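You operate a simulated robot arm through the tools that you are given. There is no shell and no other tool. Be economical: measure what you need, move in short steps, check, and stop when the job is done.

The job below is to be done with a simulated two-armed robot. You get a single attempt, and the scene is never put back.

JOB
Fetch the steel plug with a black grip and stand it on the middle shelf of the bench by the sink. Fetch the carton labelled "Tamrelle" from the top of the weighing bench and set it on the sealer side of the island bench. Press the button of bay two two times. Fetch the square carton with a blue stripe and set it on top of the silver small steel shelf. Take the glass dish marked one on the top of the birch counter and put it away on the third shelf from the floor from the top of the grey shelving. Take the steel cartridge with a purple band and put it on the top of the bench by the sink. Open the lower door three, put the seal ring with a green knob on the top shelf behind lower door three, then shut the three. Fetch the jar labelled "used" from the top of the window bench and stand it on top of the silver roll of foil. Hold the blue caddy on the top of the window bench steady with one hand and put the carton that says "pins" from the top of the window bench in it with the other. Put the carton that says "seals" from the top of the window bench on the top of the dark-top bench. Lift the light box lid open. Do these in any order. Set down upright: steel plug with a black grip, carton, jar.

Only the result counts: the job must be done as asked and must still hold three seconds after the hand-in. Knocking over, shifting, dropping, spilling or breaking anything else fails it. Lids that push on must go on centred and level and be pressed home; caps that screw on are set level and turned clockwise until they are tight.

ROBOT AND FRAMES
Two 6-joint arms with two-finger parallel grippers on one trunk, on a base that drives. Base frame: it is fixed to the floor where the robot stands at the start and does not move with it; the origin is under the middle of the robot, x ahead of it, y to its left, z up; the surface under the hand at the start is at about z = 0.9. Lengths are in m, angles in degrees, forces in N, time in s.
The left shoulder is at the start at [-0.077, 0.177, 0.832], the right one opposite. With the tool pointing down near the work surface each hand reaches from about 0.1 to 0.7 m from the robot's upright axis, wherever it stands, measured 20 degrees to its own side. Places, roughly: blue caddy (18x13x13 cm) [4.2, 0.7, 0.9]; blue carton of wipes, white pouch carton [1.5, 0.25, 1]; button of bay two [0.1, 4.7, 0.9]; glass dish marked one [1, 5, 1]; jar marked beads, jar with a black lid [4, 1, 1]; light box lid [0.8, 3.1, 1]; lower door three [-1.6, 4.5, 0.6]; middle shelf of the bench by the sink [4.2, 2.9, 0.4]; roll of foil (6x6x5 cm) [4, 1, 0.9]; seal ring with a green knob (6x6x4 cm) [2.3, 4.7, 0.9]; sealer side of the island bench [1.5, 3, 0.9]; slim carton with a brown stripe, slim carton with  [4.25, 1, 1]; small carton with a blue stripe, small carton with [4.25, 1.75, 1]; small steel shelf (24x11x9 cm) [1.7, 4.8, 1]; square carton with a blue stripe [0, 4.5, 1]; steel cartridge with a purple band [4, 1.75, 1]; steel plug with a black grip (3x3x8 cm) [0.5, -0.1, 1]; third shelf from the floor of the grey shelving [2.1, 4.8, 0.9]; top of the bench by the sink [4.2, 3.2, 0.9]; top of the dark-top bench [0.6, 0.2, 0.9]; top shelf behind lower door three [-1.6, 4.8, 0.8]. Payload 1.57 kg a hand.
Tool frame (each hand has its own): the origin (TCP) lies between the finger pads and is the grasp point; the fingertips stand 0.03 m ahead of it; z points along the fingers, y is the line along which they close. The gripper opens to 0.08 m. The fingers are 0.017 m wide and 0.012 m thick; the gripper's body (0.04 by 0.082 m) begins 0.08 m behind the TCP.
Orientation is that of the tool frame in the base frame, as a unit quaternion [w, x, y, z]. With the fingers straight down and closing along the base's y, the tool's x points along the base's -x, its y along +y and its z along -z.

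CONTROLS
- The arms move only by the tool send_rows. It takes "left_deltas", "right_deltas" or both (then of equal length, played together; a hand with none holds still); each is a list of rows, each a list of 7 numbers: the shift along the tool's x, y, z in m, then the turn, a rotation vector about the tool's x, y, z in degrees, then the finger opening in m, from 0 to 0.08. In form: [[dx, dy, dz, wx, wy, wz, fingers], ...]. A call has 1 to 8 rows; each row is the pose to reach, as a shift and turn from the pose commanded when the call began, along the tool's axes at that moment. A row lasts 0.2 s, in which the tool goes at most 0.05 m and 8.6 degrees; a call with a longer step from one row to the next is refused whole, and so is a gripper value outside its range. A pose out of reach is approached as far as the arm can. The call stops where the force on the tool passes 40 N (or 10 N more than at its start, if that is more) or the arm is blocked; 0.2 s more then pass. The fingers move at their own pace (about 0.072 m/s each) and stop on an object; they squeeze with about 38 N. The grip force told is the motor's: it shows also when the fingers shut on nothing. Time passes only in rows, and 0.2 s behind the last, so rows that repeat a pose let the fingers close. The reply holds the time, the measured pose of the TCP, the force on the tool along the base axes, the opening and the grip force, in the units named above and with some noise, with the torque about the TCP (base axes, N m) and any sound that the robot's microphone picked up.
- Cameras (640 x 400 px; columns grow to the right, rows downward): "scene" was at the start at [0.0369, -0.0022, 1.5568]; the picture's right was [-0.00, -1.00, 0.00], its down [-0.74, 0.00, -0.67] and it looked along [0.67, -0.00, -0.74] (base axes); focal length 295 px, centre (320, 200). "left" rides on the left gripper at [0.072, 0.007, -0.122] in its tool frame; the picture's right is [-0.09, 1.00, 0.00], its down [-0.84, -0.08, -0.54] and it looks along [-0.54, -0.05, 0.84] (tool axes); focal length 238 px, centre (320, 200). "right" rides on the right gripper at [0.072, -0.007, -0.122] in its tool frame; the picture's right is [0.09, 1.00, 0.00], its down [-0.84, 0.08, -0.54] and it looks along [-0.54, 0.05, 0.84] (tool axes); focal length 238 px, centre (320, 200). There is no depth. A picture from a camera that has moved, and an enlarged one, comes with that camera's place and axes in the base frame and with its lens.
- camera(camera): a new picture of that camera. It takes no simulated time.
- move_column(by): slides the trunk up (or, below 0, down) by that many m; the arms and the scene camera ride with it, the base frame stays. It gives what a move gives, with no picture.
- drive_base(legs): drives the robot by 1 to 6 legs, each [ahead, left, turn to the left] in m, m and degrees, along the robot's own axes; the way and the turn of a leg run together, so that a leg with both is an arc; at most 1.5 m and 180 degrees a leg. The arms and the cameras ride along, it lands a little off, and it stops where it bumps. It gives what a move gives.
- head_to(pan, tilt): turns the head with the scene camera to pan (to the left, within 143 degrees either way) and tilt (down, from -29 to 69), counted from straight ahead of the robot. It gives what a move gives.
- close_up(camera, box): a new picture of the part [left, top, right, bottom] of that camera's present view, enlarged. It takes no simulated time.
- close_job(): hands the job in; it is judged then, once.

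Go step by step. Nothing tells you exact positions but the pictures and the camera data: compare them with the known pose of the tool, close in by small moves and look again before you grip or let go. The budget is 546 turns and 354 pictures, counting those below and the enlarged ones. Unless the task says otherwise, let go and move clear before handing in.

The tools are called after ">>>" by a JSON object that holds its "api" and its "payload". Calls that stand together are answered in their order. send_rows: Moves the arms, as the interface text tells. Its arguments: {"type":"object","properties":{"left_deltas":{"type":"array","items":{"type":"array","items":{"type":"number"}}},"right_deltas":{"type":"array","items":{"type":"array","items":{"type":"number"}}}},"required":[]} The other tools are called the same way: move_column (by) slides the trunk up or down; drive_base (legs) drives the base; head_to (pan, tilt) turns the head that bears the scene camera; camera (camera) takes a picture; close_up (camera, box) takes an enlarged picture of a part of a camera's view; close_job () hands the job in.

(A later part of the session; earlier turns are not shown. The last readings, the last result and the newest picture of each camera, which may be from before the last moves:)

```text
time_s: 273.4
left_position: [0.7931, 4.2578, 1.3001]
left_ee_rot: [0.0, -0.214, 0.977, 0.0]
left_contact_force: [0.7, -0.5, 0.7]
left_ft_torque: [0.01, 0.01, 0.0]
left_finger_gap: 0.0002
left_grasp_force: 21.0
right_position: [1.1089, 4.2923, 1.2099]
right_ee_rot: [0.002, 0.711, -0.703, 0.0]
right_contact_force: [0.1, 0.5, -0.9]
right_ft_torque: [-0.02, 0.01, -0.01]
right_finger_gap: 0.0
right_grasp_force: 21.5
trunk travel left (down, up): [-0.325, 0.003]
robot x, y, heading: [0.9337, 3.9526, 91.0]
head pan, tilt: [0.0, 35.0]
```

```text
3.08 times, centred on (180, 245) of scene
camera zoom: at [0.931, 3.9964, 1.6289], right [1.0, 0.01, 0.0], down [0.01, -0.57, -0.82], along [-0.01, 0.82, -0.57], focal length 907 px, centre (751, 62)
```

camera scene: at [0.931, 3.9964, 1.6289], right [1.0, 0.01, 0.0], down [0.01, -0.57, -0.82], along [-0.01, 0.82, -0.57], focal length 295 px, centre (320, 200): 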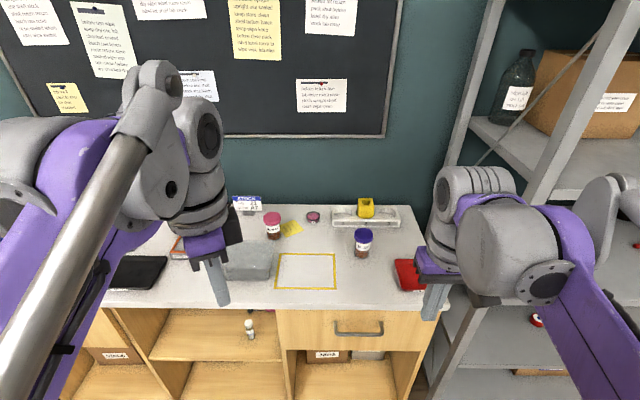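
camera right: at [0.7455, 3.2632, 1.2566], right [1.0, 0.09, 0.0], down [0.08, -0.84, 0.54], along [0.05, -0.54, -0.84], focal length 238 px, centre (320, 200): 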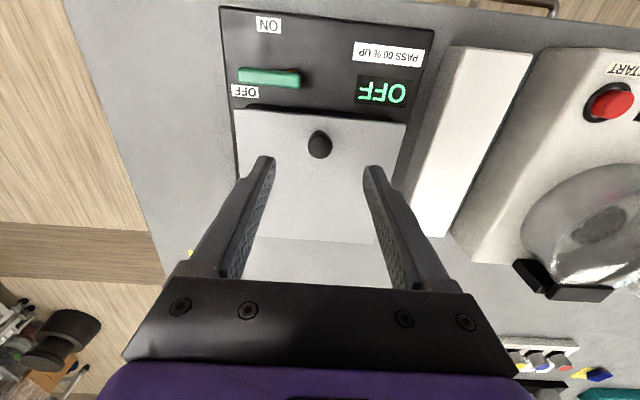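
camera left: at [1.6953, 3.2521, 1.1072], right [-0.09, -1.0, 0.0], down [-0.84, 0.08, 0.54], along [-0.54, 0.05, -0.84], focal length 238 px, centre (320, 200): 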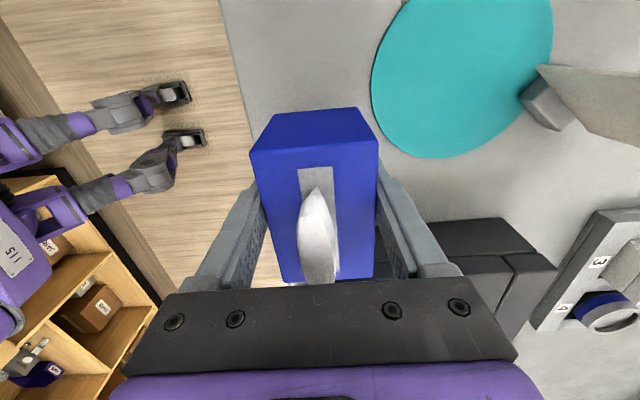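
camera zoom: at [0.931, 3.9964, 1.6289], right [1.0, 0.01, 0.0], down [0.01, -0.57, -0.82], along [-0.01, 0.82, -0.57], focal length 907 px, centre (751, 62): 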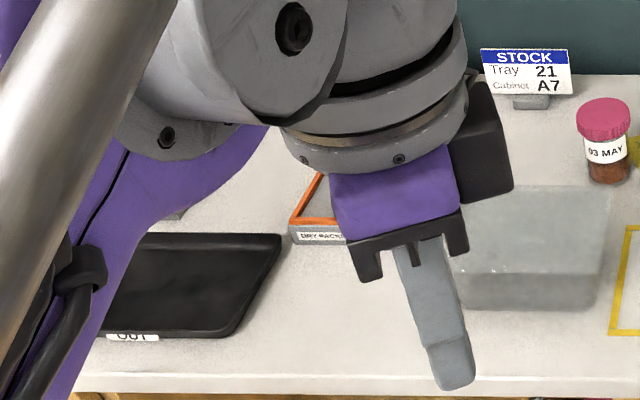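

The glass dish "1" is at about [0.893, 4.91]. I'll slide left a bit and drive close to the counter so the right hand can reach it with a tilted tool.

>>> {"api": "drive_base", "payload": {"legs": [[0, 0.2, -1], [0.25, 0, 0]]}}

>>> {"api": "send_rows", "payload": {"right_deltas": [[-0.03, 0, 0.02, 0, -8.5, 0, 0.04], [-0.06, 0, 0.05, 0, -17, 0, 0.08], [-0.1, 0, 0.08, 0, -25.5, 0, 0.08], [-0.14, 0, 0.1, 0, -32, 0, 0.08], [-0.18, 0, 0.1, 0, -32, 0, 0.08]]}}

>>> {"api": "camera", "payload": {"camera": "right"}}

>>> {"api": "camera", "payload": {"camera": "scene"}}

```text
time_s: 277.2
left_position: [0.5906, 4.507, 1.3002]
left_ee_rot: [0.001, -0.208, 0.978, 0.001]
left_contact_force: [0.2, 0.1, 0.6]
left_ft_torque: [0.0, 0.0, -0.05]
left_finger_gap: 0.0
left_grasp_force: 20.8
right_position: [0.908, 4.5391, 1.2096]
right_ee_rot: [0.001, 0.707, -0.707, -0.001]
right_contact_force: [0.2, 0.3, -0.3]
right_ft_torque: [-0.01, 0.01, 0.0]
right_finger_gap: 0.0
right_grasp_force: 21.5
trunk travel left (down, up): [-0.325, 0.003]
robot x, y, heading: [0.7277, 4.2083, 89.8]
head pan, tilt: [0.0, 35.0]
```

```text
time_s: 278.4
left_position: [0.5902, 4.5087, 1.2998]
left_ee_rot: [0.0, -0.208, 0.978, -0.001]
left_contact_force: [0.2, 1.3, 0.7]
left_ft_torque: [-0.03, -0.03, 0.02]
left_finger_gap: 0.0
left_grasp_force: 21.3
right_position: [0.9027, 4.7229, 1.1075]
right_ee_rot: [0.194, -0.679, 0.68, 0.195]
right_contact_force: [0.8, 0.1, -0.3]
right_ft_torque: [-0.03, -0.02, -0.01]
right_finger_gap: 0.08
right_grasp_force: 0.1
trunk travel left (down, up): [-0.325, 0.003]
robot x, y, heading: [0.7257, 4.1999, 90.1]
head pan, tilt: [0.0, 35.0]
```

```text
248 pictures are left
camera right: at [0.9084, 4.5972, 1.1739], right [-1.0, -0.08, -0.05], down [-0.07, 0.42, 0.9], along [-0.05, 0.9, -0.43], focal length 238 px, centre (320, 200)
```

right: 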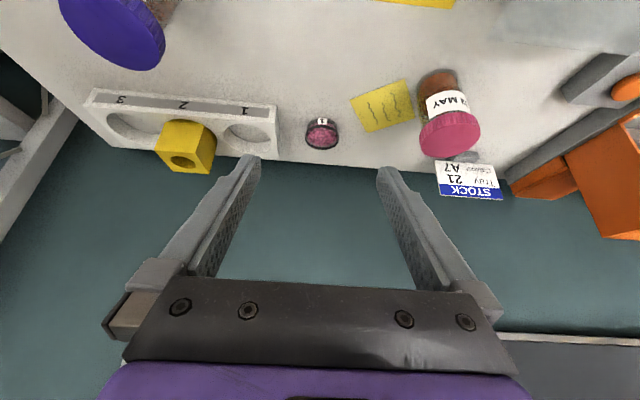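

```text
247 pictures are left
camera scene: at [0.7264, 4.247, 1.629], right [1.0, 0.0, 0.0], down [0.0, -0.57, -0.82], along [0.0, 0.82, -0.57], focal length 295 px, centre (320, 200)
```

scene: 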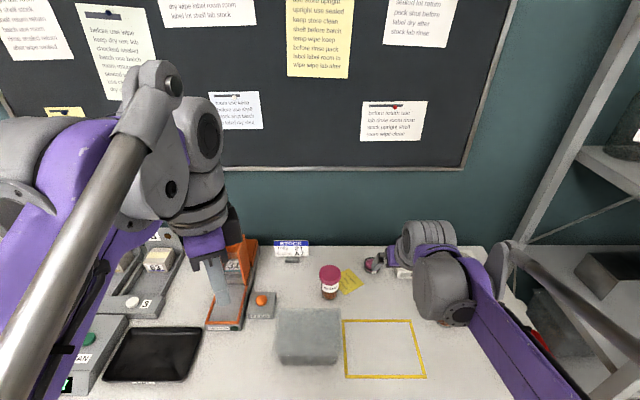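

>>> {"api": "send_rows", "payload": {"right_deltas": [[-0.012, 0.003, 0.037, 0, 0, 0, 0.08], [-0.024, 0.006, 0.074, 0, 0, 0, 0.08], [-0.036, 0.009, 0.111, 0, 0, 0, 0.08], [-0.0488, 0.009, 0.148, 0, 0, 0, 0.08]]}}

>>> {"api": "camera", "payload": {"camera": "right"}}

```text
time_s: 279.4
left_position: [0.5915, 4.5084, 1.2989]
left_ee_rot: [0.0, -0.207, 0.978, -0.001]
left_contact_force: [0.8, 0.8, -0.6]
left_ft_torque: [-0.04, 0.0, 0.02]
left_finger_gap: 0.0
left_grasp_force: 21.5
right_position: [0.9008, 4.8435, 1.011]
right_ee_rot: [0.193, -0.68, 0.68, 0.195]
right_contact_force: [-0.3, 0.7, -0.3]
right_ft_torque: [0.02, -0.03, 0.02]
right_finger_gap: 0.08
right_grasp_force: 0.0
trunk travel left (down, up): [-0.325, 0.003]
robot x, y, heading: [0.7273, 4.2046, 90.1]
head pan, tilt: [0.0, 35.0]
```

```text
246 pictures are left
camera right: at [0.9061, 4.7174, 1.0766], right [-1.0, -0.08, -0.05], down [-0.07, 0.42, 0.9], along [-0.05, 0.9, -0.43], focal length 238 px, centre (320, 200)
```

right: 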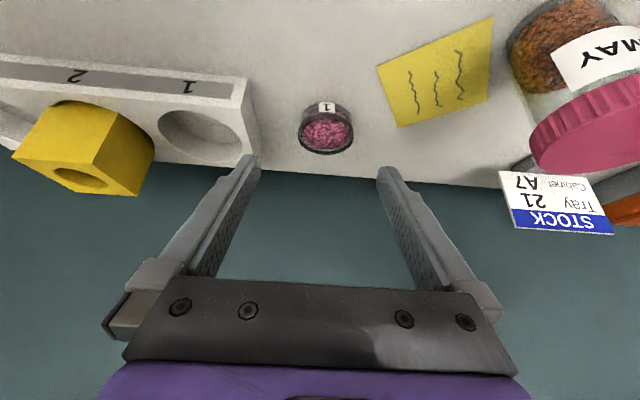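

>>> {"api": "send_rows", "payload": {"right_deltas": [[0.002, 0.007, 0.035, 0, 0, 0, 0.07], [0.004, 0.007, 0.07, 0, 0, 0, 0.07], [0.0056, 0.007, 0.091, 0, 0, 0, 0.07]]}}

>>> {"api": "camera", "payload": {"camera": "right"}}

```text
time_s: 280.2
left_position: [0.5889, 4.5055, 1.2996]
left_ee_rot: [-0.001, -0.207, 0.978, 0.0]
left_contact_force: [-0.3, -0.3, 0.7]
left_ft_torque: [0.03, 0.01, 0.0]
left_finger_gap: 0.0002
left_grasp_force: 21.4
right_position: [0.8934, 4.8828, 0.9303]
right_ee_rot: [0.194, -0.679, 0.68, 0.196]
right_contact_force: [0.7, 0.4, 6.2]
right_ft_torque: [0.07, -0.23, -0.02]
right_finger_gap: 0.0702
right_grasp_force: 0.1
trunk travel left (down, up): [-0.325, 0.003]
robot x, y, heading: [0.7262, 4.2014, 90.3]
head pan, tilt: [0.0, 35.0]
```

```text
245 pictures are left
camera right: at [0.8985, 4.7569, 0.996], right [-1.0, -0.08, -0.05], down [-0.07, 0.42, 0.9], along [-0.05, 0.9, -0.43], focal length 238 px, centre (320, 200)
```

right: 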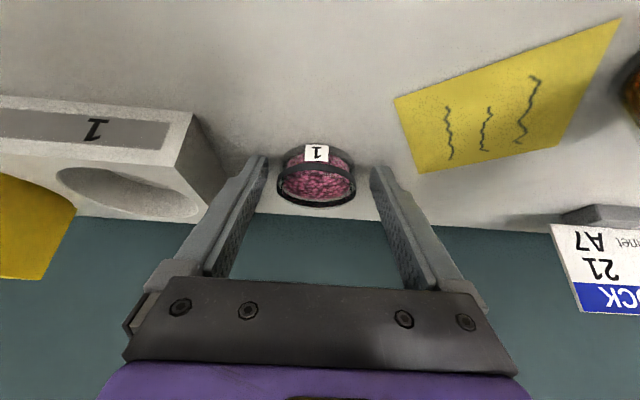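

>>> {"api": "send_rows", "payload": {"right_deltas": [[-0.001, 0, -0.001, 0, 0, 0, 0.06], [-0.001, 0, -0.001, 0, 0, 0, 0.04], [-0.001, 0, -0.001, 0, 0, 0, 0.02], [-0.001, 0, -0.001, 0, 0, 0, 0.02]]}}

>>> {"api": "camera", "payload": {"camera": "right"}}

```text
time_s: 281.2
left_position: [0.5912, 4.5077, 1.301]
left_ee_rot: [0.0, -0.207, 0.978, 0.0]
left_contact_force: [0.0, -0.2, -0.7]
left_ft_torque: [-0.01, 0.01, 0.0]
left_finger_gap: 0.0
left_grasp_force: 21.6
right_position: [0.8915, 4.8831, 0.9311]
right_ee_rot: [-0.193, 0.68, -0.68, -0.195]
right_contact_force: [-1.0, -1.0, -0.6]
right_ft_torque: [-0.03, 0.01, -0.02]
right_finger_gap: 0.0527
right_grasp_force: 38.2
trunk travel left (down, up): [-0.325, 0.003]
robot x, y, heading: [0.7277, 4.2041, 90.2]
head pan, tilt: [0.0, 35.0]
```

```text
244 pictures are left
camera right: at [0.8977, 4.7574, 0.9974], right [-1.0, -0.08, -0.05], down [-0.07, 0.42, 0.9], along [-0.05, 0.9, -0.43], focal length 238 px, centre (320, 200)
```

right: 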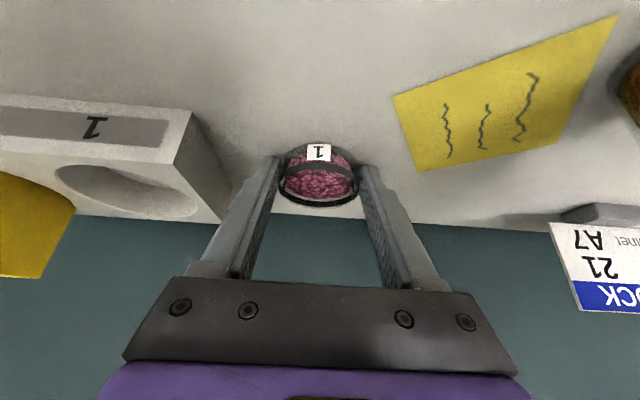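

Dish held. Lift and bring it back, keeping it level.

>>> {"api": "send_rows", "payload": {"right_deltas": [[-0.013, 0, -0.021, 0, 0, 0, 0.02], [-0.0265, 0, -0.0424, 0, 0, 0, 0.02], [-0.053, 0, -0.085, 0, 0, 0, 0.02], [-0.038, 0, -0.118, 0, 0, 0, 0.02], [-0.0122, 0, -0.1516, 0, 0, 0, 0.02], [0.0164, 0, -0.1813, 0, 0, 0, 0.02], [0.045, 0, -0.211, 0, 0, 0, 0.02], [0.0737, 0, -0.2406, 0, 0, 0, 0.02]]}}

>>> {"api": "send_rows", "payload": {"right_deltas": [[0.034, 0, -0.021, 0, 0, 0, 0.02], [0.068, 0, -0.042, 0, 0, 0, 0.02], [0.102, 0, -0.063, 0, 0, 0, 0.02]]}}

>>> {"api": "camera", "payload": {"camera": "right"}}

```text
refused: row 3 steps farther than a row can; nothing moved
```

```text
time_s: 282.0
left_position: [0.5913, 4.5066, 1.2999]
left_ee_rot: [-0.001, -0.208, 0.978, -0.001]
left_contact_force: [0.3, -0.3, -0.2]
left_ft_torque: [-0.01, -0.01, -0.03]
left_finger_gap: 0.0
left_grasp_force: 21.1
right_position: [0.8902, 4.7611, 0.9327]
right_ee_rot: [0.194, -0.679, 0.68, 0.196]
right_contact_force: [-0.1, -0.2, 0.1]
right_ft_torque: [0.04, 0.02, 0.01]
right_finger_gap: 0.0525
right_grasp_force: 38.0
trunk travel left (down, up): [-0.325, 0.003]
robot x, y, heading: [0.7258, 4.1994, 90.2]
head pan, tilt: [0.0, 35.0]
```

```text
243 pictures are left
camera right: at [0.8958, 4.6365, 0.999], right [-1.0, -0.08, -0.05], down [-0.07, 0.42, 0.9], along [-0.05, 0.9, -0.43], focal length 238 px, centre (320, 200)
```

right: 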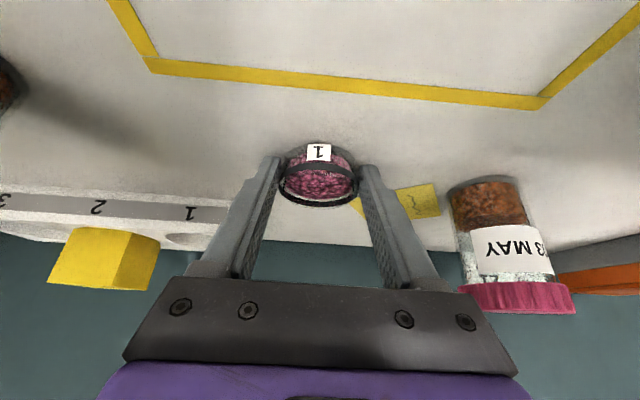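

The dish slid along the counter harmlessly (first call was refused). Now lift properly.

>>> {"api": "send_rows", "payload": {"right_deltas": [[-0.013, 0, -0.021, 0, 0, 0, 0.02], [-0.0265, 0, -0.0424, 0, 0, 0, 0.02], [-0.045, 0, -0.075, 0, 0, 0, 0.02], [-0.062, 0, -0.11, 0, 0, 0, 0.02], [-0.05, 0, -0.15, 0, 0, 0, 0.02], [-0.03, 0, -0.18, 0, 0, 0, 0.02], [-0.0, 0, -0.21, 0, 0, 0, 0.02]]}}

>>> {"api": "camera", "payload": {"camera": "right"}}

>>> {"api": "camera", "payload": {"camera": "scene"}}

```text
time_s: 283.6
left_position: [0.5913, 4.5044, 1.3008]
left_ee_rot: [0.0, -0.208, 0.978, -0.001]
left_contact_force: [0.1, -0.3, 0.3]
left_ft_torque: [0.02, -0.02, -0.02]
left_finger_gap: 0.0001
left_grasp_force: 21.3
right_position: [0.8923, 4.6465, 1.1131]
right_ee_rot: [0.193, -0.68, 0.68, 0.196]
right_contact_force: [0.1, 0.4, -0.3]
right_ft_torque: [-0.02, 0.01, 0.02]
right_finger_gap: 0.0526
right_grasp_force: 37.7
trunk travel left (down, up): [-0.325, 0.003]
robot x, y, heading: [0.7242, 4.2008, 90.0]
head pan, tilt: [0.0, 35.0]
```

```text
242 pictures are left
camera right: at [0.8982, 4.5212, 1.1786], right [-1.0, -0.08, -0.05], down [-0.07, 0.42, 0.9], along [-0.05, 0.9, -0.43], focal length 238 px, centre (320, 200)
```

right: 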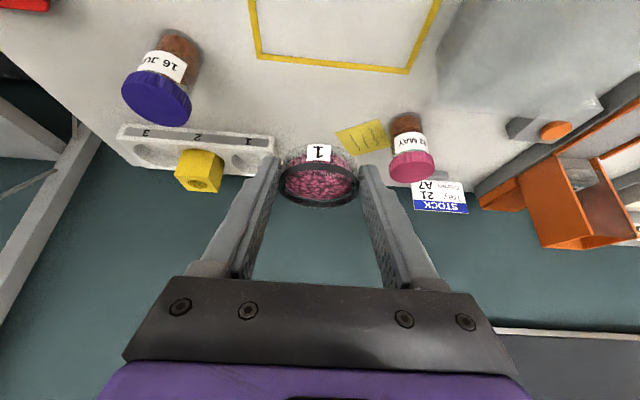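

```text
241 pictures are left
camera scene: at [0.7266, 4.2423, 1.6289], right [1.0, 0.0, 0.0], down [0.0, -0.57, -0.82], along [0.0, 0.82, -0.57], focal length 295 px, centre (320, 200)
```

scene: 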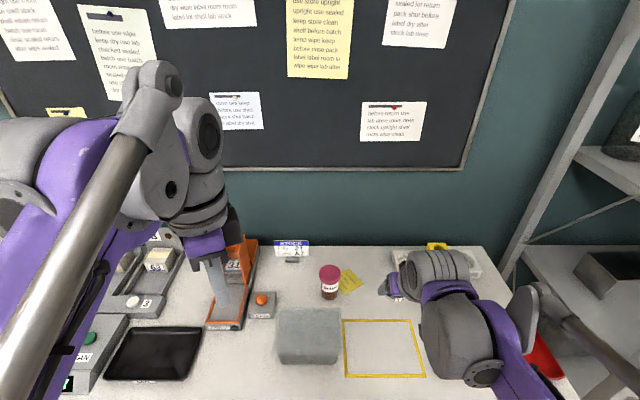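

Next the left hand works at the bays. I'll back off a little, slide left and look at the bays, button and cartons.

>>> {"api": "drive_base", "payload": {"legs": [[-0.22, 0, 0], [0, 0.5, 0]]}}

>>> {"api": "send_rows", "payload": {"left_deltas": [[-0.0, 0, 0, 0, 0, -8, 0], [0.0, 0, 0, 0, 0, -16, 0], [0.0, -0.03, 0.0, 0, 0, -24, 0]]}}

>>> {"api": "camera", "payload": {"camera": "scene"}}

```text
time_s: 290.1
left_position: [0.0654, 4.2805, 1.2997]
left_ee_rot: [-0.001, -0.21, 0.978, 0.0]
left_contact_force: [0.7, 0.6, 0.6]
left_ft_torque: [0.0, -0.02, -0.03]
left_finger_gap: 0.0
left_grasp_force: 21.0
right_position: [0.3663, 4.4244, 1.1116]
right_ee_rot: [-0.194, 0.68, -0.68, -0.195]
right_contact_force: [-0.1, -0.2, -0.1]
right_ft_torque: [-0.03, 0.0, 0.01]
right_finger_gap: 0.0526
right_grasp_force: 37.8
trunk travel left (down, up): [-0.325, 0.003]
robot x, y, heading: [0.2037, 3.9781, 90.1]
head pan, tilt: [0.0, 35.0]
```

```text
time_s: 290.9
left_position: [0.0782, 4.2513, 1.299]
left_ee_rot: [0.001, -0.408, 0.913, 0.0]
left_contact_force: [-0.3, 0.3, 0.6]
left_ft_torque: [0.0, 0.01, -0.02]
left_finger_gap: 0.0
left_grasp_force: 21.1
right_position: [0.3667, 4.4224, 1.1123]
right_ee_rot: [-0.194, 0.681, -0.679, -0.197]
right_contact_force: [0.2, -0.6, 0.2]
right_ft_torque: [0.01, 0.0, 0.03]
right_finger_gap: 0.0527
right_grasp_force: 38.1
trunk travel left (down, up): [-0.325, 0.003]
robot x, y, heading: [0.2043, 3.9763, 90.2]
head pan, tilt: [0.0, 35.0]
```

```text
240 pictures are left
camera scene: at [0.202, 4.0175, 1.6289], right [1.0, 0.0, 0.0], down [0.0, -0.57, -0.82], along [0.0, 0.82, -0.57], focal length 295 px, centre (320, 200)
```

scene: 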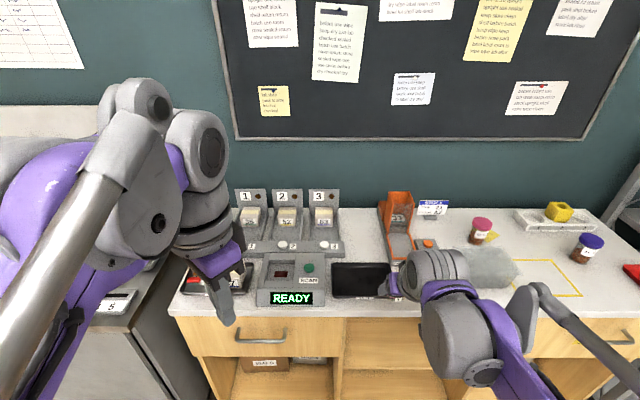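

>>> {"api": "close_up", "payload": {"camera": "scene", "box": [170, 175, 350, 315]}}

>>> {"api": "send_rows", "payload": {"left_deltas": [[0, 0, 0, 0, 0, -8.4, 0], [0, 0, 0, 0, 0, -16.8, 0], [0.0, 0, 0.0, 0, 0, -25.2, 0], [0.0, 0, 0.0, 0, 0, -33.6, 0], [0.0, 0, 0.0, 0, 0, -42, 0]]}}

```text
2.86 times, centred on (260, 245) of scene
camera zoom: at [0.202, 4.0175, 1.6289], right [1.0, 0.0, 0.0], down [0.0, -0.57, -0.82], along [0.0, 0.82, -0.57], focal length 842 px, centre (491, 71)
```

zoom: 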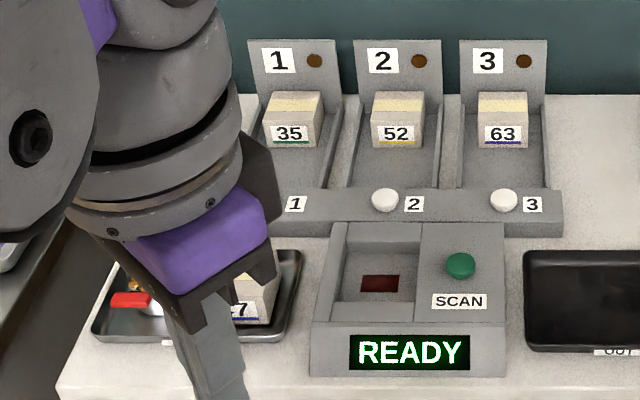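

```text
time_s: 292.1
left_position: [0.0791, 4.2543, 1.2998]
left_ee_rot: [0.0, 0.709, -0.705, 0.0]
left_contact_force: [-0.4, 0.4, 0.8]
left_ft_torque: [0.0, -0.01, -0.01]
left_finger_gap: 0.0
left_grasp_force: 21.4
right_position: [0.3667, 4.4232, 1.1125]
right_ee_rot: [-0.194, 0.68, -0.68, -0.195]
right_contact_force: [0.1, -0.8, -0.4]
right_ft_torque: [0.03, 0.01, 0.03]
right_finger_gap: 0.0523
right_grasp_force: 37.4
trunk travel left (down, up): [-0.325, 0.003]
robot x, y, heading: [0.2032, 3.9781, 90.2]
head pan, tilt: [0.0, 35.0]
```

The square blue-stripe carton is "47" in the steel tray at the counter's left front; button two is the white one at about [0.075, 4.754]. I'll drive closer and look with the left hand camera.

>>> {"api": "drive_base", "payload": {"legs": [[0.2, 0, 0]]}}

>>> {"api": "camera", "payload": {"camera": "left"}}

>>> {"api": "camera", "payload": {"camera": "scene"}}

```text
time_s: 293.6
left_position: [0.0762, 4.453, 1.2995]
left_ee_rot: [-0.001, 0.709, -0.705, 0.0]
left_contact_force: [1.1, 0.4, 0.0]
left_ft_torque: [0.01, 0.03, 0.01]
left_finger_gap: 0.0
left_grasp_force: 21.1
right_position: [0.3653, 4.6235, 1.1114]
right_ee_rot: [-0.193, 0.68, -0.679, -0.195]
right_contact_force: [0.1, -0.6, -0.2]
right_ft_torque: [0.01, 0.02, 0.01]
right_finger_gap: 0.0523
right_grasp_force: 37.8
trunk travel left (down, up): [-0.325, 0.003]
robot x, y, heading: [0.2034, 4.1781, 90.4]
head pan, tilt: [0.0, 35.0]
```

```text
238 pictures are left
camera left: at [0.0706, 4.3819, 1.4213], right [-1.0, 0.09, 0.0], down [0.07, 0.84, 0.54], along [0.05, 0.54, -0.84], focal length 238 px, centre (320, 200)
```

left: 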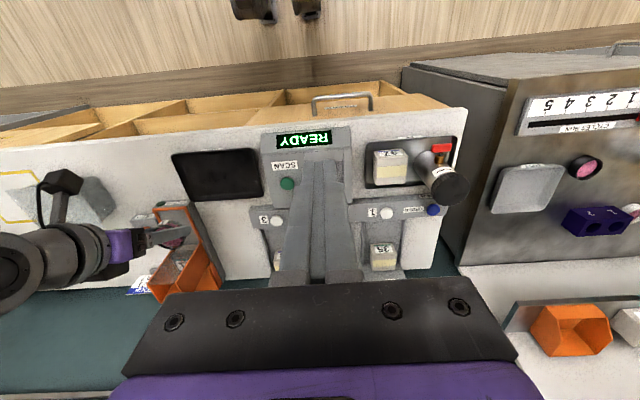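

```text
237 pictures are left
camera scene: at [0.201, 4.2188, 1.6287], right [1.0, 0.01, 0.0], down [0.0, -0.57, -0.82], along [0.0, 0.82, -0.57], focal length 295 px, centre (320, 200)
```

scene: 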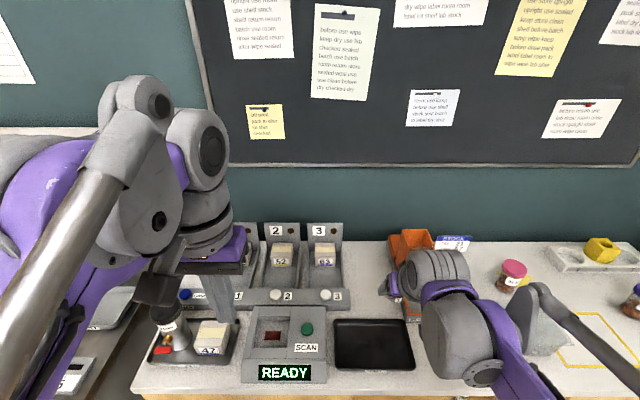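

Button two triangulates to about [0.076, 4.745, 0.94]. I'll bring the closed left fingers above it.

>>> {"api": "send_rows", "payload": {"left_deltas": [[-0.045, 0, 0.01, 0, 0, 0, 0], [-0.09, 0, 0.02, 0, 0, 0, 0], [-0.135, 0, 0.04, 0, 0, 0, 0], [-0.175, 0, 0.07, 0, 0, 0, 0], [-0.21, 0, 0.105, 0, 0, 0, 0], [-0.245, 0, 0.14, 0, 0, 0, 0], [-0.275, 0, 0.18, 0, 0, 0, 0], [-0.29, 0, 0.225, 0, 0, 0, 0]]}}

>>> {"api": "camera", "payload": {"camera": "left"}}

>>> {"api": "close_up", "payload": {"camera": "scene", "box": [150, 210, 350, 390]}}

```text
time_s: 295.4
left_position: [0.0721, 4.7442, 1.0733]
left_ee_rot: [0.001, 0.709, -0.705, 0.001]
left_contact_force: [-0.3, 0.1, 1.1]
left_ft_torque: [-0.02, -0.01, 0.02]
left_finger_gap: 0.0002
left_grasp_force: 21.2
right_position: [0.3654, 4.6256, 1.112]
right_ee_rot: [-0.192, 0.681, -0.679, -0.196]
right_contact_force: [-0.3, 0.1, -0.2]
right_ft_torque: [0.02, 0.0, 0.0]
right_finger_gap: 0.0524
right_grasp_force: 38.3
trunk travel left (down, up): [-0.325, 0.003]
robot x, y, heading: [0.2041, 4.1754, 90.4]
head pan, tilt: [0.0, 35.0]
```

```text
236 pictures are left
camera left: at [0.0664, 4.6736, 1.1955], right [-1.0, 0.09, 0.0], down [0.07, 0.84, 0.54], along [0.05, 0.54, -0.84], focal length 238 px, centre (320, 200)
```

left: 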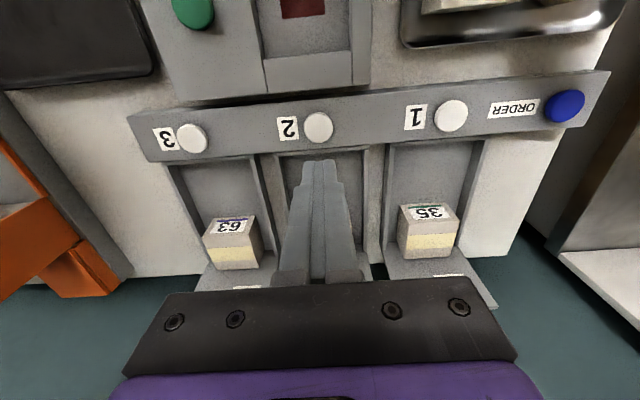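

```text
2.22 times, centred on (250, 300) of scene
camera zoom: at [0.2007, 4.2205, 1.6289], right [1.0, 0.01, 0.0], down [0.0, -0.57, -0.82], along [0.0, 0.82, -0.57], focal length 655 px, centre (476, -22)
```

zoom: 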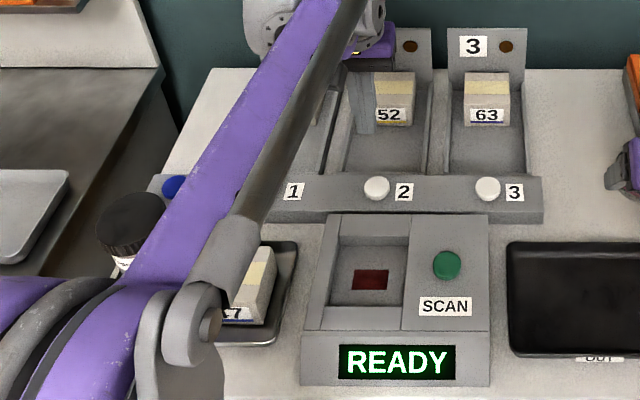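

Aligned. Press down gently until force builds.

>>> {"api": "send_rows", "payload": {"left_deltas": [[0, -0.003, 0.04, 0, 0, 0, 0], [0, -0.003, 0.075, 0, 0, 0, 0], [0, -0.003, 0.09, 0, 0, 0, 0], [0, -0.003, 0.096, 0, 0, 0, 0], [0, -0.003, 0.102, 0, 0, 0, 0], [0, -0.003, 0.106, 0, 0, 0, 0], [0, -0.003, 0.11, 0, 0, 0, 0], [0, -0.003, 0.114, 0, 0, 0, 0]]}}

>>> {"api": "camera", "payload": {"camera": "left"}}

```text
time_s: 297.3
left_position: [0.0772, 4.7439, 0.9664]
left_ee_rot: [-0.001, 0.709, -0.705, -0.003]
left_contact_force: [0.5, 4.9, 30.9]
left_ft_torque: [-0.09, 0.02, -0.01]
left_finger_gap: 0.0002
left_grasp_force: 21.6
right_position: [0.3653, 4.6231, 1.1144]
right_ee_rot: [-0.193, 0.68, -0.679, -0.196]
right_contact_force: [0.8, 1.0, -0.4]
right_ft_torque: [-0.02, 0.01, -0.01]
right_finger_gap: 0.0524
right_grasp_force: 38.2
trunk travel left (down, up): [-0.325, 0.003]
robot x, y, heading: [0.1998, 4.1775, 90.1]
head pan, tilt: [0.0, 35.0]
heard: click
stopped in row 8 (left hand): the force on the tool passed its limit at 46 N (the readings are from after the stop); the commanded pose is now the measured one
```

```text
234 pictures are left
camera left: at [0.0721, 4.6727, 1.0881], right [-1.0, 0.09, 0.0], down [0.07, 0.83, 0.55], along [0.05, 0.54, -0.84], focal length 238 px, centre (320, 200)
```

left: 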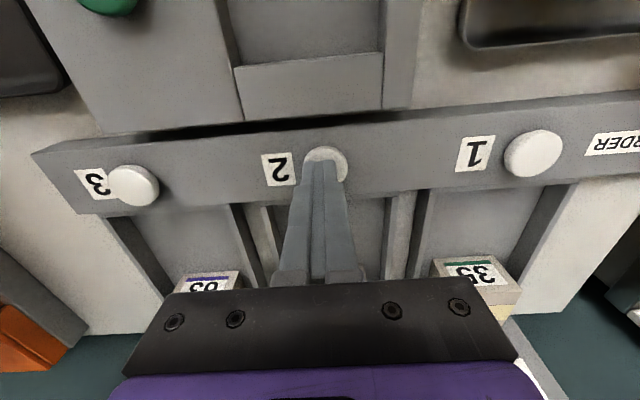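

"Click" heard. Release fully, then press a second time.

>>> {"api": "send_rows", "payload": {"left_deltas": [[0, 0, -0.02, 0, 0, 0, 0], [0, 0, -0.03, 0, 0, 0, 0], [0, 0, -0.03, 0, 0, 0, 0], [0, 0, -0.03, 0, 0, 0, 0]]}}

>>> {"api": "send_rows", "payload": {"left_deltas": [[0, 0, 0.015, 0, 0, 0, 0], [0, 0, 0.021, 0, 0, 0, 0], [0, 0, 0.026, 0, 0, 0, 0], [0, 0, 0.03, 0, 0, 0, 0], [0, 0, 0.034, 0, 0, 0, 0], [0, 0, 0.038, 0, 0, 0, 0]]}}

```text
time_s: 298.3
left_position: [0.0775, 4.7449, 0.9939]
left_ee_rot: [-0.001, 0.709, -0.705, -0.001]
left_contact_force: [-0.7, -0.4, 0.1]
left_ft_torque: [0.0, 0.03, 0.03]
left_finger_gap: 0.0
left_grasp_force: 21.0
right_position: [0.3638, 4.6245, 1.1124]
right_ee_rot: [-0.192, 0.681, -0.679, -0.196]
right_contact_force: [0.2, -1.0, -1.0]
right_ft_torque: [-0.02, 0.03, 0.01]
right_finger_gap: 0.0527
right_grasp_force: 38.0
trunk travel left (down, up): [-0.325, 0.003]
robot x, y, heading: [0.2007, 4.1777, 90.4]
head pan, tilt: [0.0, 35.0]
```

```text
time_s: 299.4
left_position: [0.0785, 4.7443, 0.9664]
left_ee_rot: [-0.003, 0.709, -0.705, -0.002]
left_contact_force: [0.1, 1.7, 30.7]
left_ft_torque: [-0.16, 0.03, 0.05]
left_finger_gap: 0.0
left_grasp_force: 21.5
right_position: [0.365, 4.6233, 1.1134]
right_ee_rot: [-0.193, 0.68, -0.679, -0.197]
right_contact_force: [-0.3, -0.5, -1.1]
right_ft_torque: [-0.01, 0.0, -0.02]
right_finger_gap: 0.0526
right_grasp_force: 37.4
trunk travel left (down, up): [-0.325, 0.003]
robot x, y, heading: [0.204, 4.1771, 90.1]
head pan, tilt: [0.0, 35.0]
heard: click
stopped in row 5 (left hand): the force on the tool passed its limit at 47 N (the readings are from after the stop); the commanded pose is now the measured one
```

Second click heard; button done. Raise and move over the carton "47".

>>> {"api": "send_rows", "payload": {"left_deltas": [[0, 0, -0.03, 0, 0, 0, 0], [0, 0, -0.08, 0, 0, 0, 0], [0.01, 0.02, -0.12, 0, 0, 0, 0.02], [0.04, 0.05, -0.14, 0, 0, 0, 0.04], [0.07, 0.08, -0.15, 0, 0, 0, 0.06], [0.1, 0.11, -0.15, 0, 0, 0, 0.08], [0.13, 0.136, -0.15, 0, 0, 0, 0.08], [0.145, 0.136, -0.15, 0, 0, 0, 0.08]]}}

>>> {"api": "camera", "payload": {"camera": "left"}}

```text
time_s: 301.2
left_position: [-0.0546, 4.5987, 1.1137]
left_ee_rot: [-0.002, 0.708, -0.707, -0.002]
left_contact_force: [-0.2, 0.0, 0.4]
left_ft_torque: [0.01, -0.02, -0.02]
left_finger_gap: 0.08
left_grasp_force: 0.1
right_position: [0.3662, 4.6245, 1.1117]
right_ee_rot: [-0.194, 0.681, -0.679, -0.196]
right_contact_force: [-0.2, 0.0, -0.5]
right_ft_torque: [0.0, -0.04, 0.01]
right_finger_gap: 0.0526
right_grasp_force: 37.7
trunk travel left (down, up): [-0.325, 0.003]
robot x, y, heading: [0.2047, 4.1781, 90.3]
head pan, tilt: [0.0, 35.0]
```

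```text
233 pictures are left
camera left: at [-0.0599, 4.527, 1.235], right [-1.0, 0.09, 0.0], down [0.07, 0.84, 0.55], along [0.05, 0.54, -0.84], focal length 238 px, centre (320, 200)
```

left: 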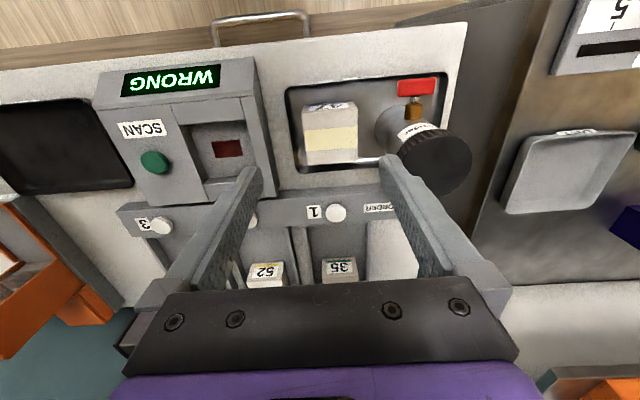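

The display reacted, but the job only asks for the two presses. The carton is ~6.5 cm wide at about [-0.064, 4.62], with a bottle close on its left. I'll align carefully from a little lower.

>>> {"api": "send_rows", "payload": {"left_deltas": [[-0.01, 0.005, 0.015, 0, 0, 0, 0.078], [-0.021, 0.009, 0.035, 0, 0, 0, 0.078]]}}

>>> {"api": "camera", "payload": {"camera": "left"}}

>>> {"api": "close_up", "payload": {"camera": "scene", "box": [130, 260, 290, 390]}}

```text
time_s: 301.8
left_position: [-0.0664, 4.6173, 1.0791]
left_ee_rot: [-0.002, 0.709, -0.705, -0.001]
left_contact_force: [-1.1, 0.4, 0.0]
left_ft_torque: [-0.02, -0.01, 0.01]
left_finger_gap: 0.0779
left_grasp_force: 0.1
right_position: [0.3649, 4.6254, 1.1116]
right_ee_rot: [-0.193, 0.681, -0.679, -0.196]
right_contact_force: [0.7, -0.4, -0.7]
right_ft_torque: [0.01, 0.01, 0.0]
right_finger_gap: 0.0523
right_grasp_force: 37.4
trunk travel left (down, up): [-0.325, 0.003]
robot x, y, heading: [0.1977, 4.1783, 90.3]
head pan, tilt: [0.0, 35.0]
```

```text
232 pictures are left
camera left: at [-0.0728, 4.5467, 1.2008], right [-1.0, 0.09, 0.0], down [0.07, 0.84, 0.54], along [0.05, 0.54, -0.84], focal length 238 px, centre (320, 200)
```

left: 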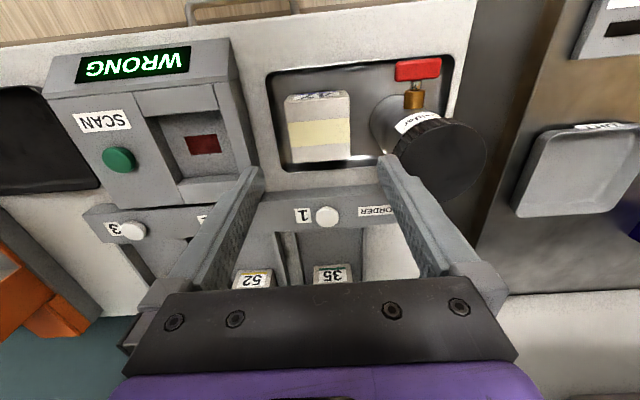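

```text
3.08 times, centred on (210, 325) of scene
camera zoom: at [0.2006, 4.2206, 1.6289], right [1.0, 0.01, 0.0], down [0.0, -0.57, -0.82], along [0.0, 0.82, -0.57], focal length 907 px, centre (658, -185)
```

zoom: 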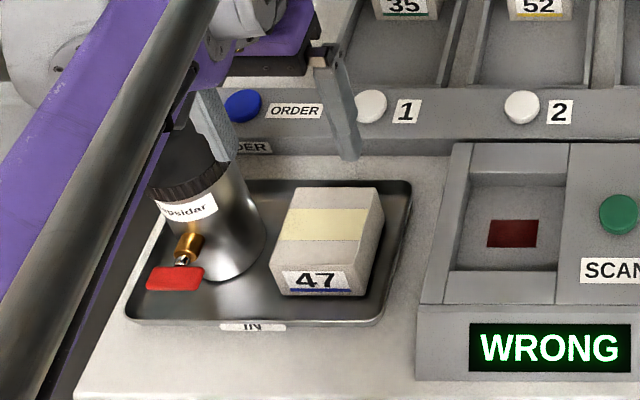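

The flask beside it leaves too little room for a lateral grip, so I'll rotate the gripper 90° (camera away from the flask) and grip the carton fore-and-aft.

>>> {"api": "send_rows", "payload": {"left_deltas": [[0, 0, -0.03, 0, 0, 0, 0.08], [0, 0, -0.06, 0, 0, -8, 0.08], [0, 0, -0.07, 0, 0, -16, 0.08], [0, 0, -0.07, 0, 0, -24, 0.08], [0, 0, -0.07, 0, 0, -32, 0.08], [0, 0, -0.07, 0, 0, -40, 0.08], [0, 0, -0.07, 0, 0, -48, 0.08], [0, 0, -0.07, 0, 0, -56, 0.08]]}}

>>> {"api": "send_rows", "payload": {"left_deltas": [[0, 0, 0, 0, 0, -8.5, 0.08], [0, 0, 0, 0, 0, -17, 0.08], [0, 0, 0, 0, 0, -25.5, 0.08], [0, 0, 0, 0, 0, -34, 0.08]]}}

>>> {"api": "camera", "payload": {"camera": "left"}}

```text
time_s: 303.6
left_position: [-0.0662, 4.6188, 1.1483]
left_ee_rot: [-0.002, 0.957, -0.289, 0.0]
left_contact_force: [0.0, 0.3, -0.5]
left_ft_torque: [-0.02, -0.04, -0.01]
left_finger_gap: 0.08
left_grasp_force: 0.1
right_position: [0.366, 4.6244, 1.1111]
right_ee_rot: [-0.193, 0.681, -0.679, -0.196]
right_contact_force: [0.6, 0.7, -1.1]
right_ft_torque: [0.0, -0.02, -0.03]
right_finger_gap: 0.0529
right_grasp_force: 37.8
trunk travel left (down, up): [-0.325, 0.003]
robot x, y, heading: [0.2019, 4.1784, 90.3]
head pan, tilt: [0.0, 35.0]
```

```text
time_s: 304.6
left_position: [-0.0655, 4.6202, 1.147]
left_ee_rot: [-0.003, 1.0, 0.003, 0.0]
left_contact_force: [-0.3, -0.6, -0.3]
left_ft_torque: [0.0, 0.03, -0.02]
left_finger_gap: 0.0802
left_grasp_force: 0.0
right_position: [0.3654, 4.6243, 1.1122]
right_ee_rot: [-0.193, 0.681, -0.679, -0.196]
right_contact_force: [-0.2, -0.6, -0.8]
right_ft_torque: [-0.01, 0.02, -0.03]
right_finger_gap: 0.0524
right_grasp_force: 38.1
trunk travel left (down, up): [-0.325, 0.003]
robot x, y, heading: [0.2002, 4.1752, 90.2]
head pan, tilt: [0.0, 35.0]
```

```text
230 pictures are left
camera left: at [0.007, 4.6135, 1.2699], right [-0.09, -1.0, 0.0], down [-0.84, 0.07, 0.54], along [-0.54, 0.05, -0.84], focal length 238 px, centre (320, 200)
```

left: 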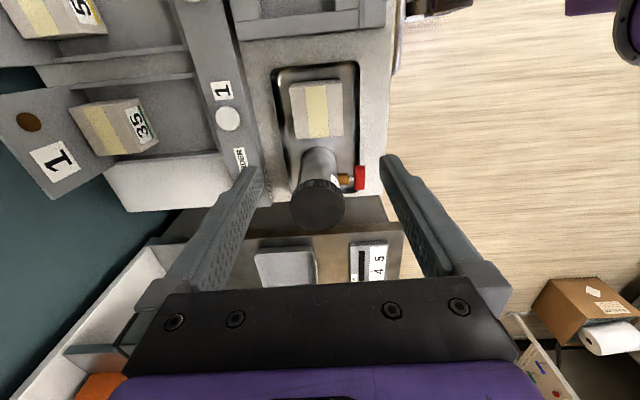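

>>> {"api": "send_rows", "payload": {"left_deltas": [[0.004, -0.001, 0.04, 0, 0, 0, 0.08], [0.008, -0.002, 0.08, 0, 0, 0, 0.08], [0.008, -0.002, 0.115, 0, 0, 0, 0.08]]}}

>>> {"api": "camera", "payload": {"camera": "left"}}

>>> {"api": "close_up", "payload": {"camera": "scene", "box": [130, 260, 290, 390]}}

```text
time_s: 305.4
left_position: [-0.0572, 4.6219, 1.0316]
left_ee_rot: [-0.002, 1.0, 0.003, 0.0]
left_contact_force: [0.7, 0.0, 0.7]
left_ft_torque: [0.01, 0.01, 0.02]
left_finger_gap: 0.0797
left_grasp_force: 0.2
right_position: [0.3654, 4.6244, 1.1119]
right_ee_rot: [-0.193, 0.681, -0.679, -0.196]
right_contact_force: [0.0, -0.1, -0.4]
right_ft_torque: [-0.01, 0.02, -0.03]
right_finger_gap: 0.0525
right_grasp_force: 37.7
trunk travel left (down, up): [-0.325, 0.003]
robot x, y, heading: [0.2017, 4.178, 90.3]
head pan, tilt: [0.0, 35.0]
```

```text
229 pictures are left
camera left: at [0.0153, 4.6149, 1.155], right [-0.09, -1.0, 0.0], down [-0.84, 0.07, 0.54], along [-0.54, 0.05, -0.84], focal length 238 px, centre (320, 200)
```

left: 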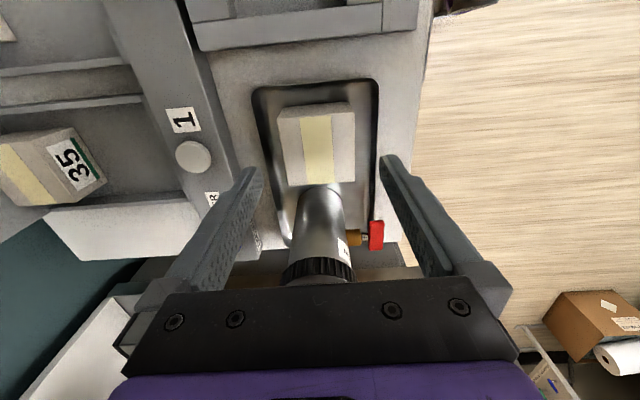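

```text
3.08 times, centred on (210, 325) of scene
camera zoom: at [0.2007, 4.2202, 1.6289], right [1.0, 0.01, 0.0], down [0.0, -0.57, -0.82], along [0.0, 0.82, -0.57], focal length 907 px, centre (658, -185)
```

zoom: 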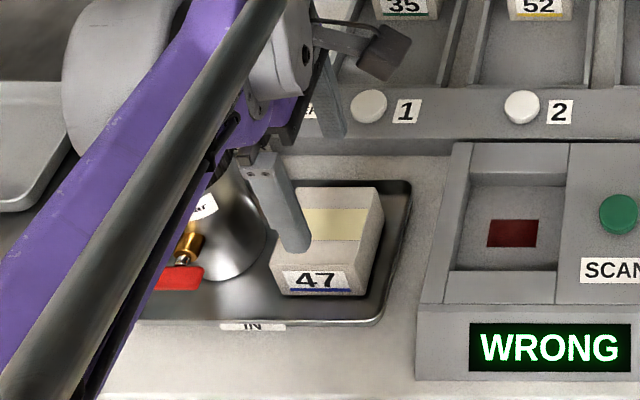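

>>> {"api": "send_rows", "payload": {"left_deltas": [[0.004, 0, 0.03, 0, 0, 0, 0.08], [0.004, 0, 0.055, 0, 0, 0, 0.08], [0.004, 0, 0.072, 0, 0, 0, 0.08]]}}

>>> {"api": "camera", "payload": {"camera": "left"}}

```text
time_s: 306.2
left_position: [-0.0532, 4.6222, 0.9618]
left_ee_rot: [-0.002, 1.0, 0.003, 0.0]
left_contact_force: [-0.7, 0.0, 0.4]
left_ft_torque: [-0.01, 0.03, -0.01]
left_finger_gap: 0.0802
left_grasp_force: 0.1
right_position: [0.3648, 4.6249, 1.1123]
right_ee_rot: [-0.192, 0.681, -0.679, -0.196]
right_contact_force: [0.1, -0.1, -1.3]
right_ft_torque: [-0.01, 0.0, -0.01]
right_finger_gap: 0.0526
right_grasp_force: 38.1
trunk travel left (down, up): [-0.325, 0.003]
robot x, y, heading: [0.2004, 4.1766, 90.2]
head pan, tilt: [0.0, 35.0]
```

```text
227 pictures are left
camera left: at [0.0191, 4.6164, 1.0841], right [-0.09, -1.0, 0.0], down [-0.84, 0.07, 0.54], along [-0.54, 0.05, -0.84], focal length 238 px, centre (320, 200)
```

left: 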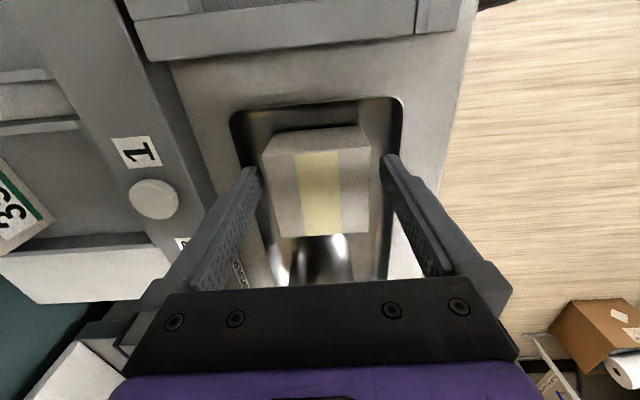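

Fingers straddle the carton. Close.

>>> {"api": "send_rows", "payload": {"left_deltas": [[0, 0, 0.004, 0, 0, 0, 0.06], [0, 0, 0.004, 0, 0, 0, 0.04], [0, 0, 0.004, 0, 0, 0, 0.03], [0, 0, 0.004, 0, 0, 0, 0.03]]}}

>>> {"api": "send_rows", "payload": {"left_deltas": [[0, 0, -0.02, 0, 0, 0, 0.03], [0, 0, -0.06, 0, 0, 0, 0.03], [0, 0, -0.1, 0, 0, 0, 0.03], [0, 0, -0.14, 0, 0, 0, 0.03]]}}

>>> {"api": "camera", "payload": {"camera": "left"}}

```text
time_s: 307.2
left_position: [-0.0543, 4.6228, 0.9579]
left_ee_rot: [-0.003, 1.0, 0.002, -0.001]
left_contact_force: [-0.6, 0.4, 20.6]
left_ft_torque: [-0.24, -0.06, -0.01]
left_finger_gap: 0.0651
left_grasp_force: 38.0
right_position: [0.3656, 4.6241, 1.1127]
right_ee_rot: [-0.193, 0.681, -0.679, -0.197]
right_contact_force: [0.2, 0.4, -0.9]
right_ft_torque: [0.01, -0.02, -0.02]
right_finger_gap: 0.0524
right_grasp_force: 37.7
trunk travel left (down, up): [-0.325, 0.003]
robot x, y, heading: [0.1983, 4.1807, 90.3]
head pan, tilt: [0.0, 35.0]
```

```text
time_s: 308.2
left_position: [-0.0534, 4.6228, 1.0965]
left_ee_rot: [-0.002, 1.0, 0.003, 0.0]
left_contact_force: [-0.6, 0.4, -2.0]
left_ft_torque: [-0.04, 0.01, 0.0]
left_finger_gap: 0.0652
left_grasp_force: 38.1
right_position: [0.3664, 4.6254, 1.1119]
right_ee_rot: [-0.193, 0.681, -0.679, -0.195]
right_contact_force: [-0.3, 0.9, 0.1]
right_ft_torque: [0.0, 0.0, 0.0]
right_finger_gap: 0.0527
right_grasp_force: 38.5
trunk travel left (down, up): [-0.325, 0.003]
robot x, y, heading: [0.2014, 4.1773, 90.3]
head pan, tilt: [0.0, 35.0]
```

```text
226 pictures are left
camera left: at [0.0186, 4.6172, 1.2182], right [-0.09, -1.0, 0.0], down [-0.84, 0.07, 0.54], along [-0.54, 0.05, -0.84], focal length 238 px, centre (320, 200)
```

left: 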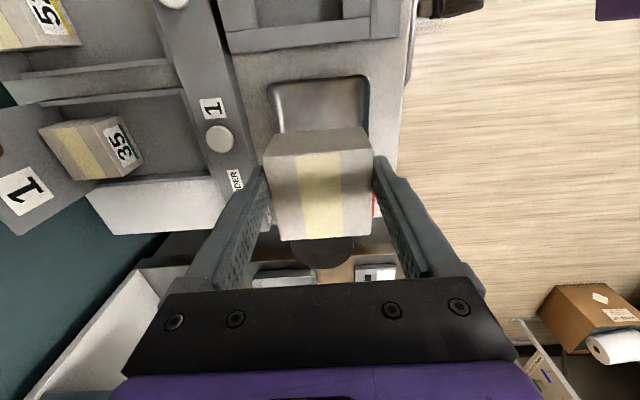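

Carton held. Retract and drive to the grey shelving.

>>> {"api": "send_rows", "payload": {"left_deltas": [[0, 0.03, -0.03, 0, 0, 0, 0.03], [0, 0.07, -0.05, 0, 0, 0, 0.03], [0, 0.11, -0.07, 0, 0, 0, 0.03], [0, 0.15, -0.09, 0, 0, 0, 0.03]]}}

>>> {"api": "drive_base", "payload": {"legs": [[-0.25, 0, 0], [0, -1.45, 0]]}}

>>> {"api": "head_to", "payload": {"pan": 0, "tilt": 25}}

>>> {"api": "camera", "payload": {"camera": "scene"}}

```text
time_s: 309.2
left_position: [-0.0543, 4.4695, 1.188]
left_ee_rot: [-0.002, 1.0, 0.002, 0.0]
left_contact_force: [0.4, 0.0, -0.3]
left_ft_torque: [0.03, -0.05, -0.02]
left_finger_gap: 0.0651
left_grasp_force: 38.3
right_position: [0.3654, 4.6232, 1.1123]
right_ee_rot: [-0.193, 0.681, -0.678, -0.197]
right_contact_force: [0.1, 0.7, -0.2]
right_ft_torque: [0.02, 0.0, 0.0]
right_finger_gap: 0.0527
right_grasp_force: 38.2
trunk travel left (down, up): [-0.325, 0.003]
robot x, y, heading: [0.2023, 4.1772, 90.4]
head pan, tilt: [0.0, 35.0]
```

```text
time_s: 323.6
left_position: [1.4006, 4.2276, 1.1871]
left_ee_rot: [-0.002, 1.0, 0.007, -0.001]
left_contact_force: [0.7, -0.5, -0.6]
left_ft_torque: [-0.02, -0.02, 0.01]
left_finger_gap: 0.0652
left_grasp_force: 38.1
right_position: [1.8171, 4.3856, 1.1122]
right_ee_rot: [-0.192, 0.684, -0.676, -0.196]
right_contact_force: [0.2, 0.4, 0.0]
right_ft_torque: [0.02, 0.0, 0.0]
right_finger_gap: 0.0524
right_grasp_force: 38.6
trunk travel left (down, up): [-0.325, 0.003]
robot x, y, heading: [1.6586, 3.9405, 90.8]
head pan, tilt: [0.0, 35.0]
```

```text
time_s: 324.3
left_position: [1.4002, 4.2281, 1.1872]
left_ee_rot: [-0.002, 1.0, 0.007, 0.0]
left_contact_force: [-0.8, 0.3, -0.4]
left_ft_torque: [-0.02, 0.01, 0.02]
left_finger_gap: 0.0651
left_grasp_force: 38.1
right_position: [1.8172, 4.3849, 1.1127]
right_ee_rot: [-0.193, 0.683, -0.676, -0.197]
right_contact_force: [0.4, 0.1, -0.5]
right_ft_torque: [-0.01, 0.04, 0.01]
right_finger_gap: 0.0528
right_grasp_force: 37.5
trunk travel left (down, up): [-0.325, 0.003]
robot x, y, heading: [1.6574, 3.9393, 90.9]
head pan, tilt: [0.0, 25.0]
```

```text
225 pictures are left
camera scene: at [1.6571, 3.9833, 1.6447], right [1.0, 0.01, 0.0], down [0.01, -0.42, -0.91], along [-0.01, 0.91, -0.42], focal length 295 px, centre (320, 200)
```

scene: 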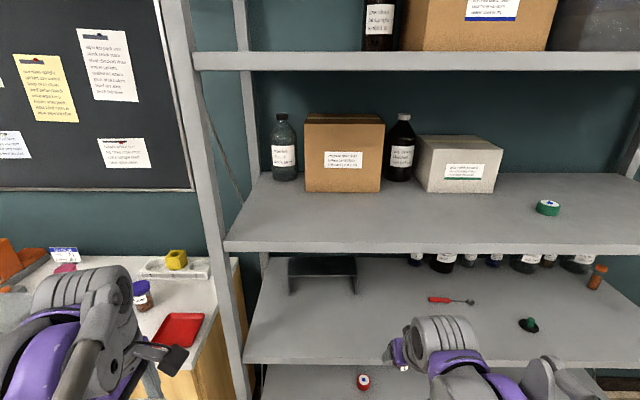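

The third shelf (z≈0.9) holds the small steel shelf, a ring with green knob and bottles; the shelf above is at z≈1.25. I'll first set down the glass dish at about [1.9, 4.62].

>>> {"api": "drive_base", "payload": {"legs": [[0.13, 0, -0.8]]}}

>>> {"api": "camera", "payload": {"camera": "right"}}

```text
time_s: 325.6
left_position: [1.4032, 4.3556, 1.1869]
left_ee_rot: [-0.002, 1.0, 0.001, 0.0]
left_contact_force: [0.0, 0.1, -0.3]
left_ft_torque: [0.03, -0.01, -0.04]
left_finger_gap: 0.0651
left_grasp_force: 38.0
right_position: [1.8217, 4.5084, 1.1107]
right_ee_rot: [0.193, -0.68, 0.68, 0.195]
right_contact_force: [-0.5, -0.6, -0.3]
right_ft_torque: [-0.05, 0.02, -0.02]
right_finger_gap: 0.0527
right_grasp_force: 38.2
trunk travel left (down, up): [-0.325, 0.003]
robot x, y, heading: [1.6588, 4.0637, 90.3]
head pan, tilt: [0.0, 25.0]
```

```text
224 pictures are left
camera right: at [1.828, 4.383, 1.1779], right [-1.0, -0.08, -0.05], down [-0.07, 0.42, 0.9], along [-0.05, 0.9, -0.43], focal length 238 px, centre (320, 200)
```

right: 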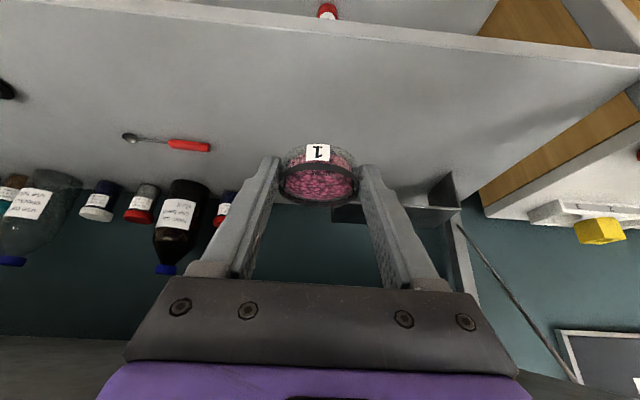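

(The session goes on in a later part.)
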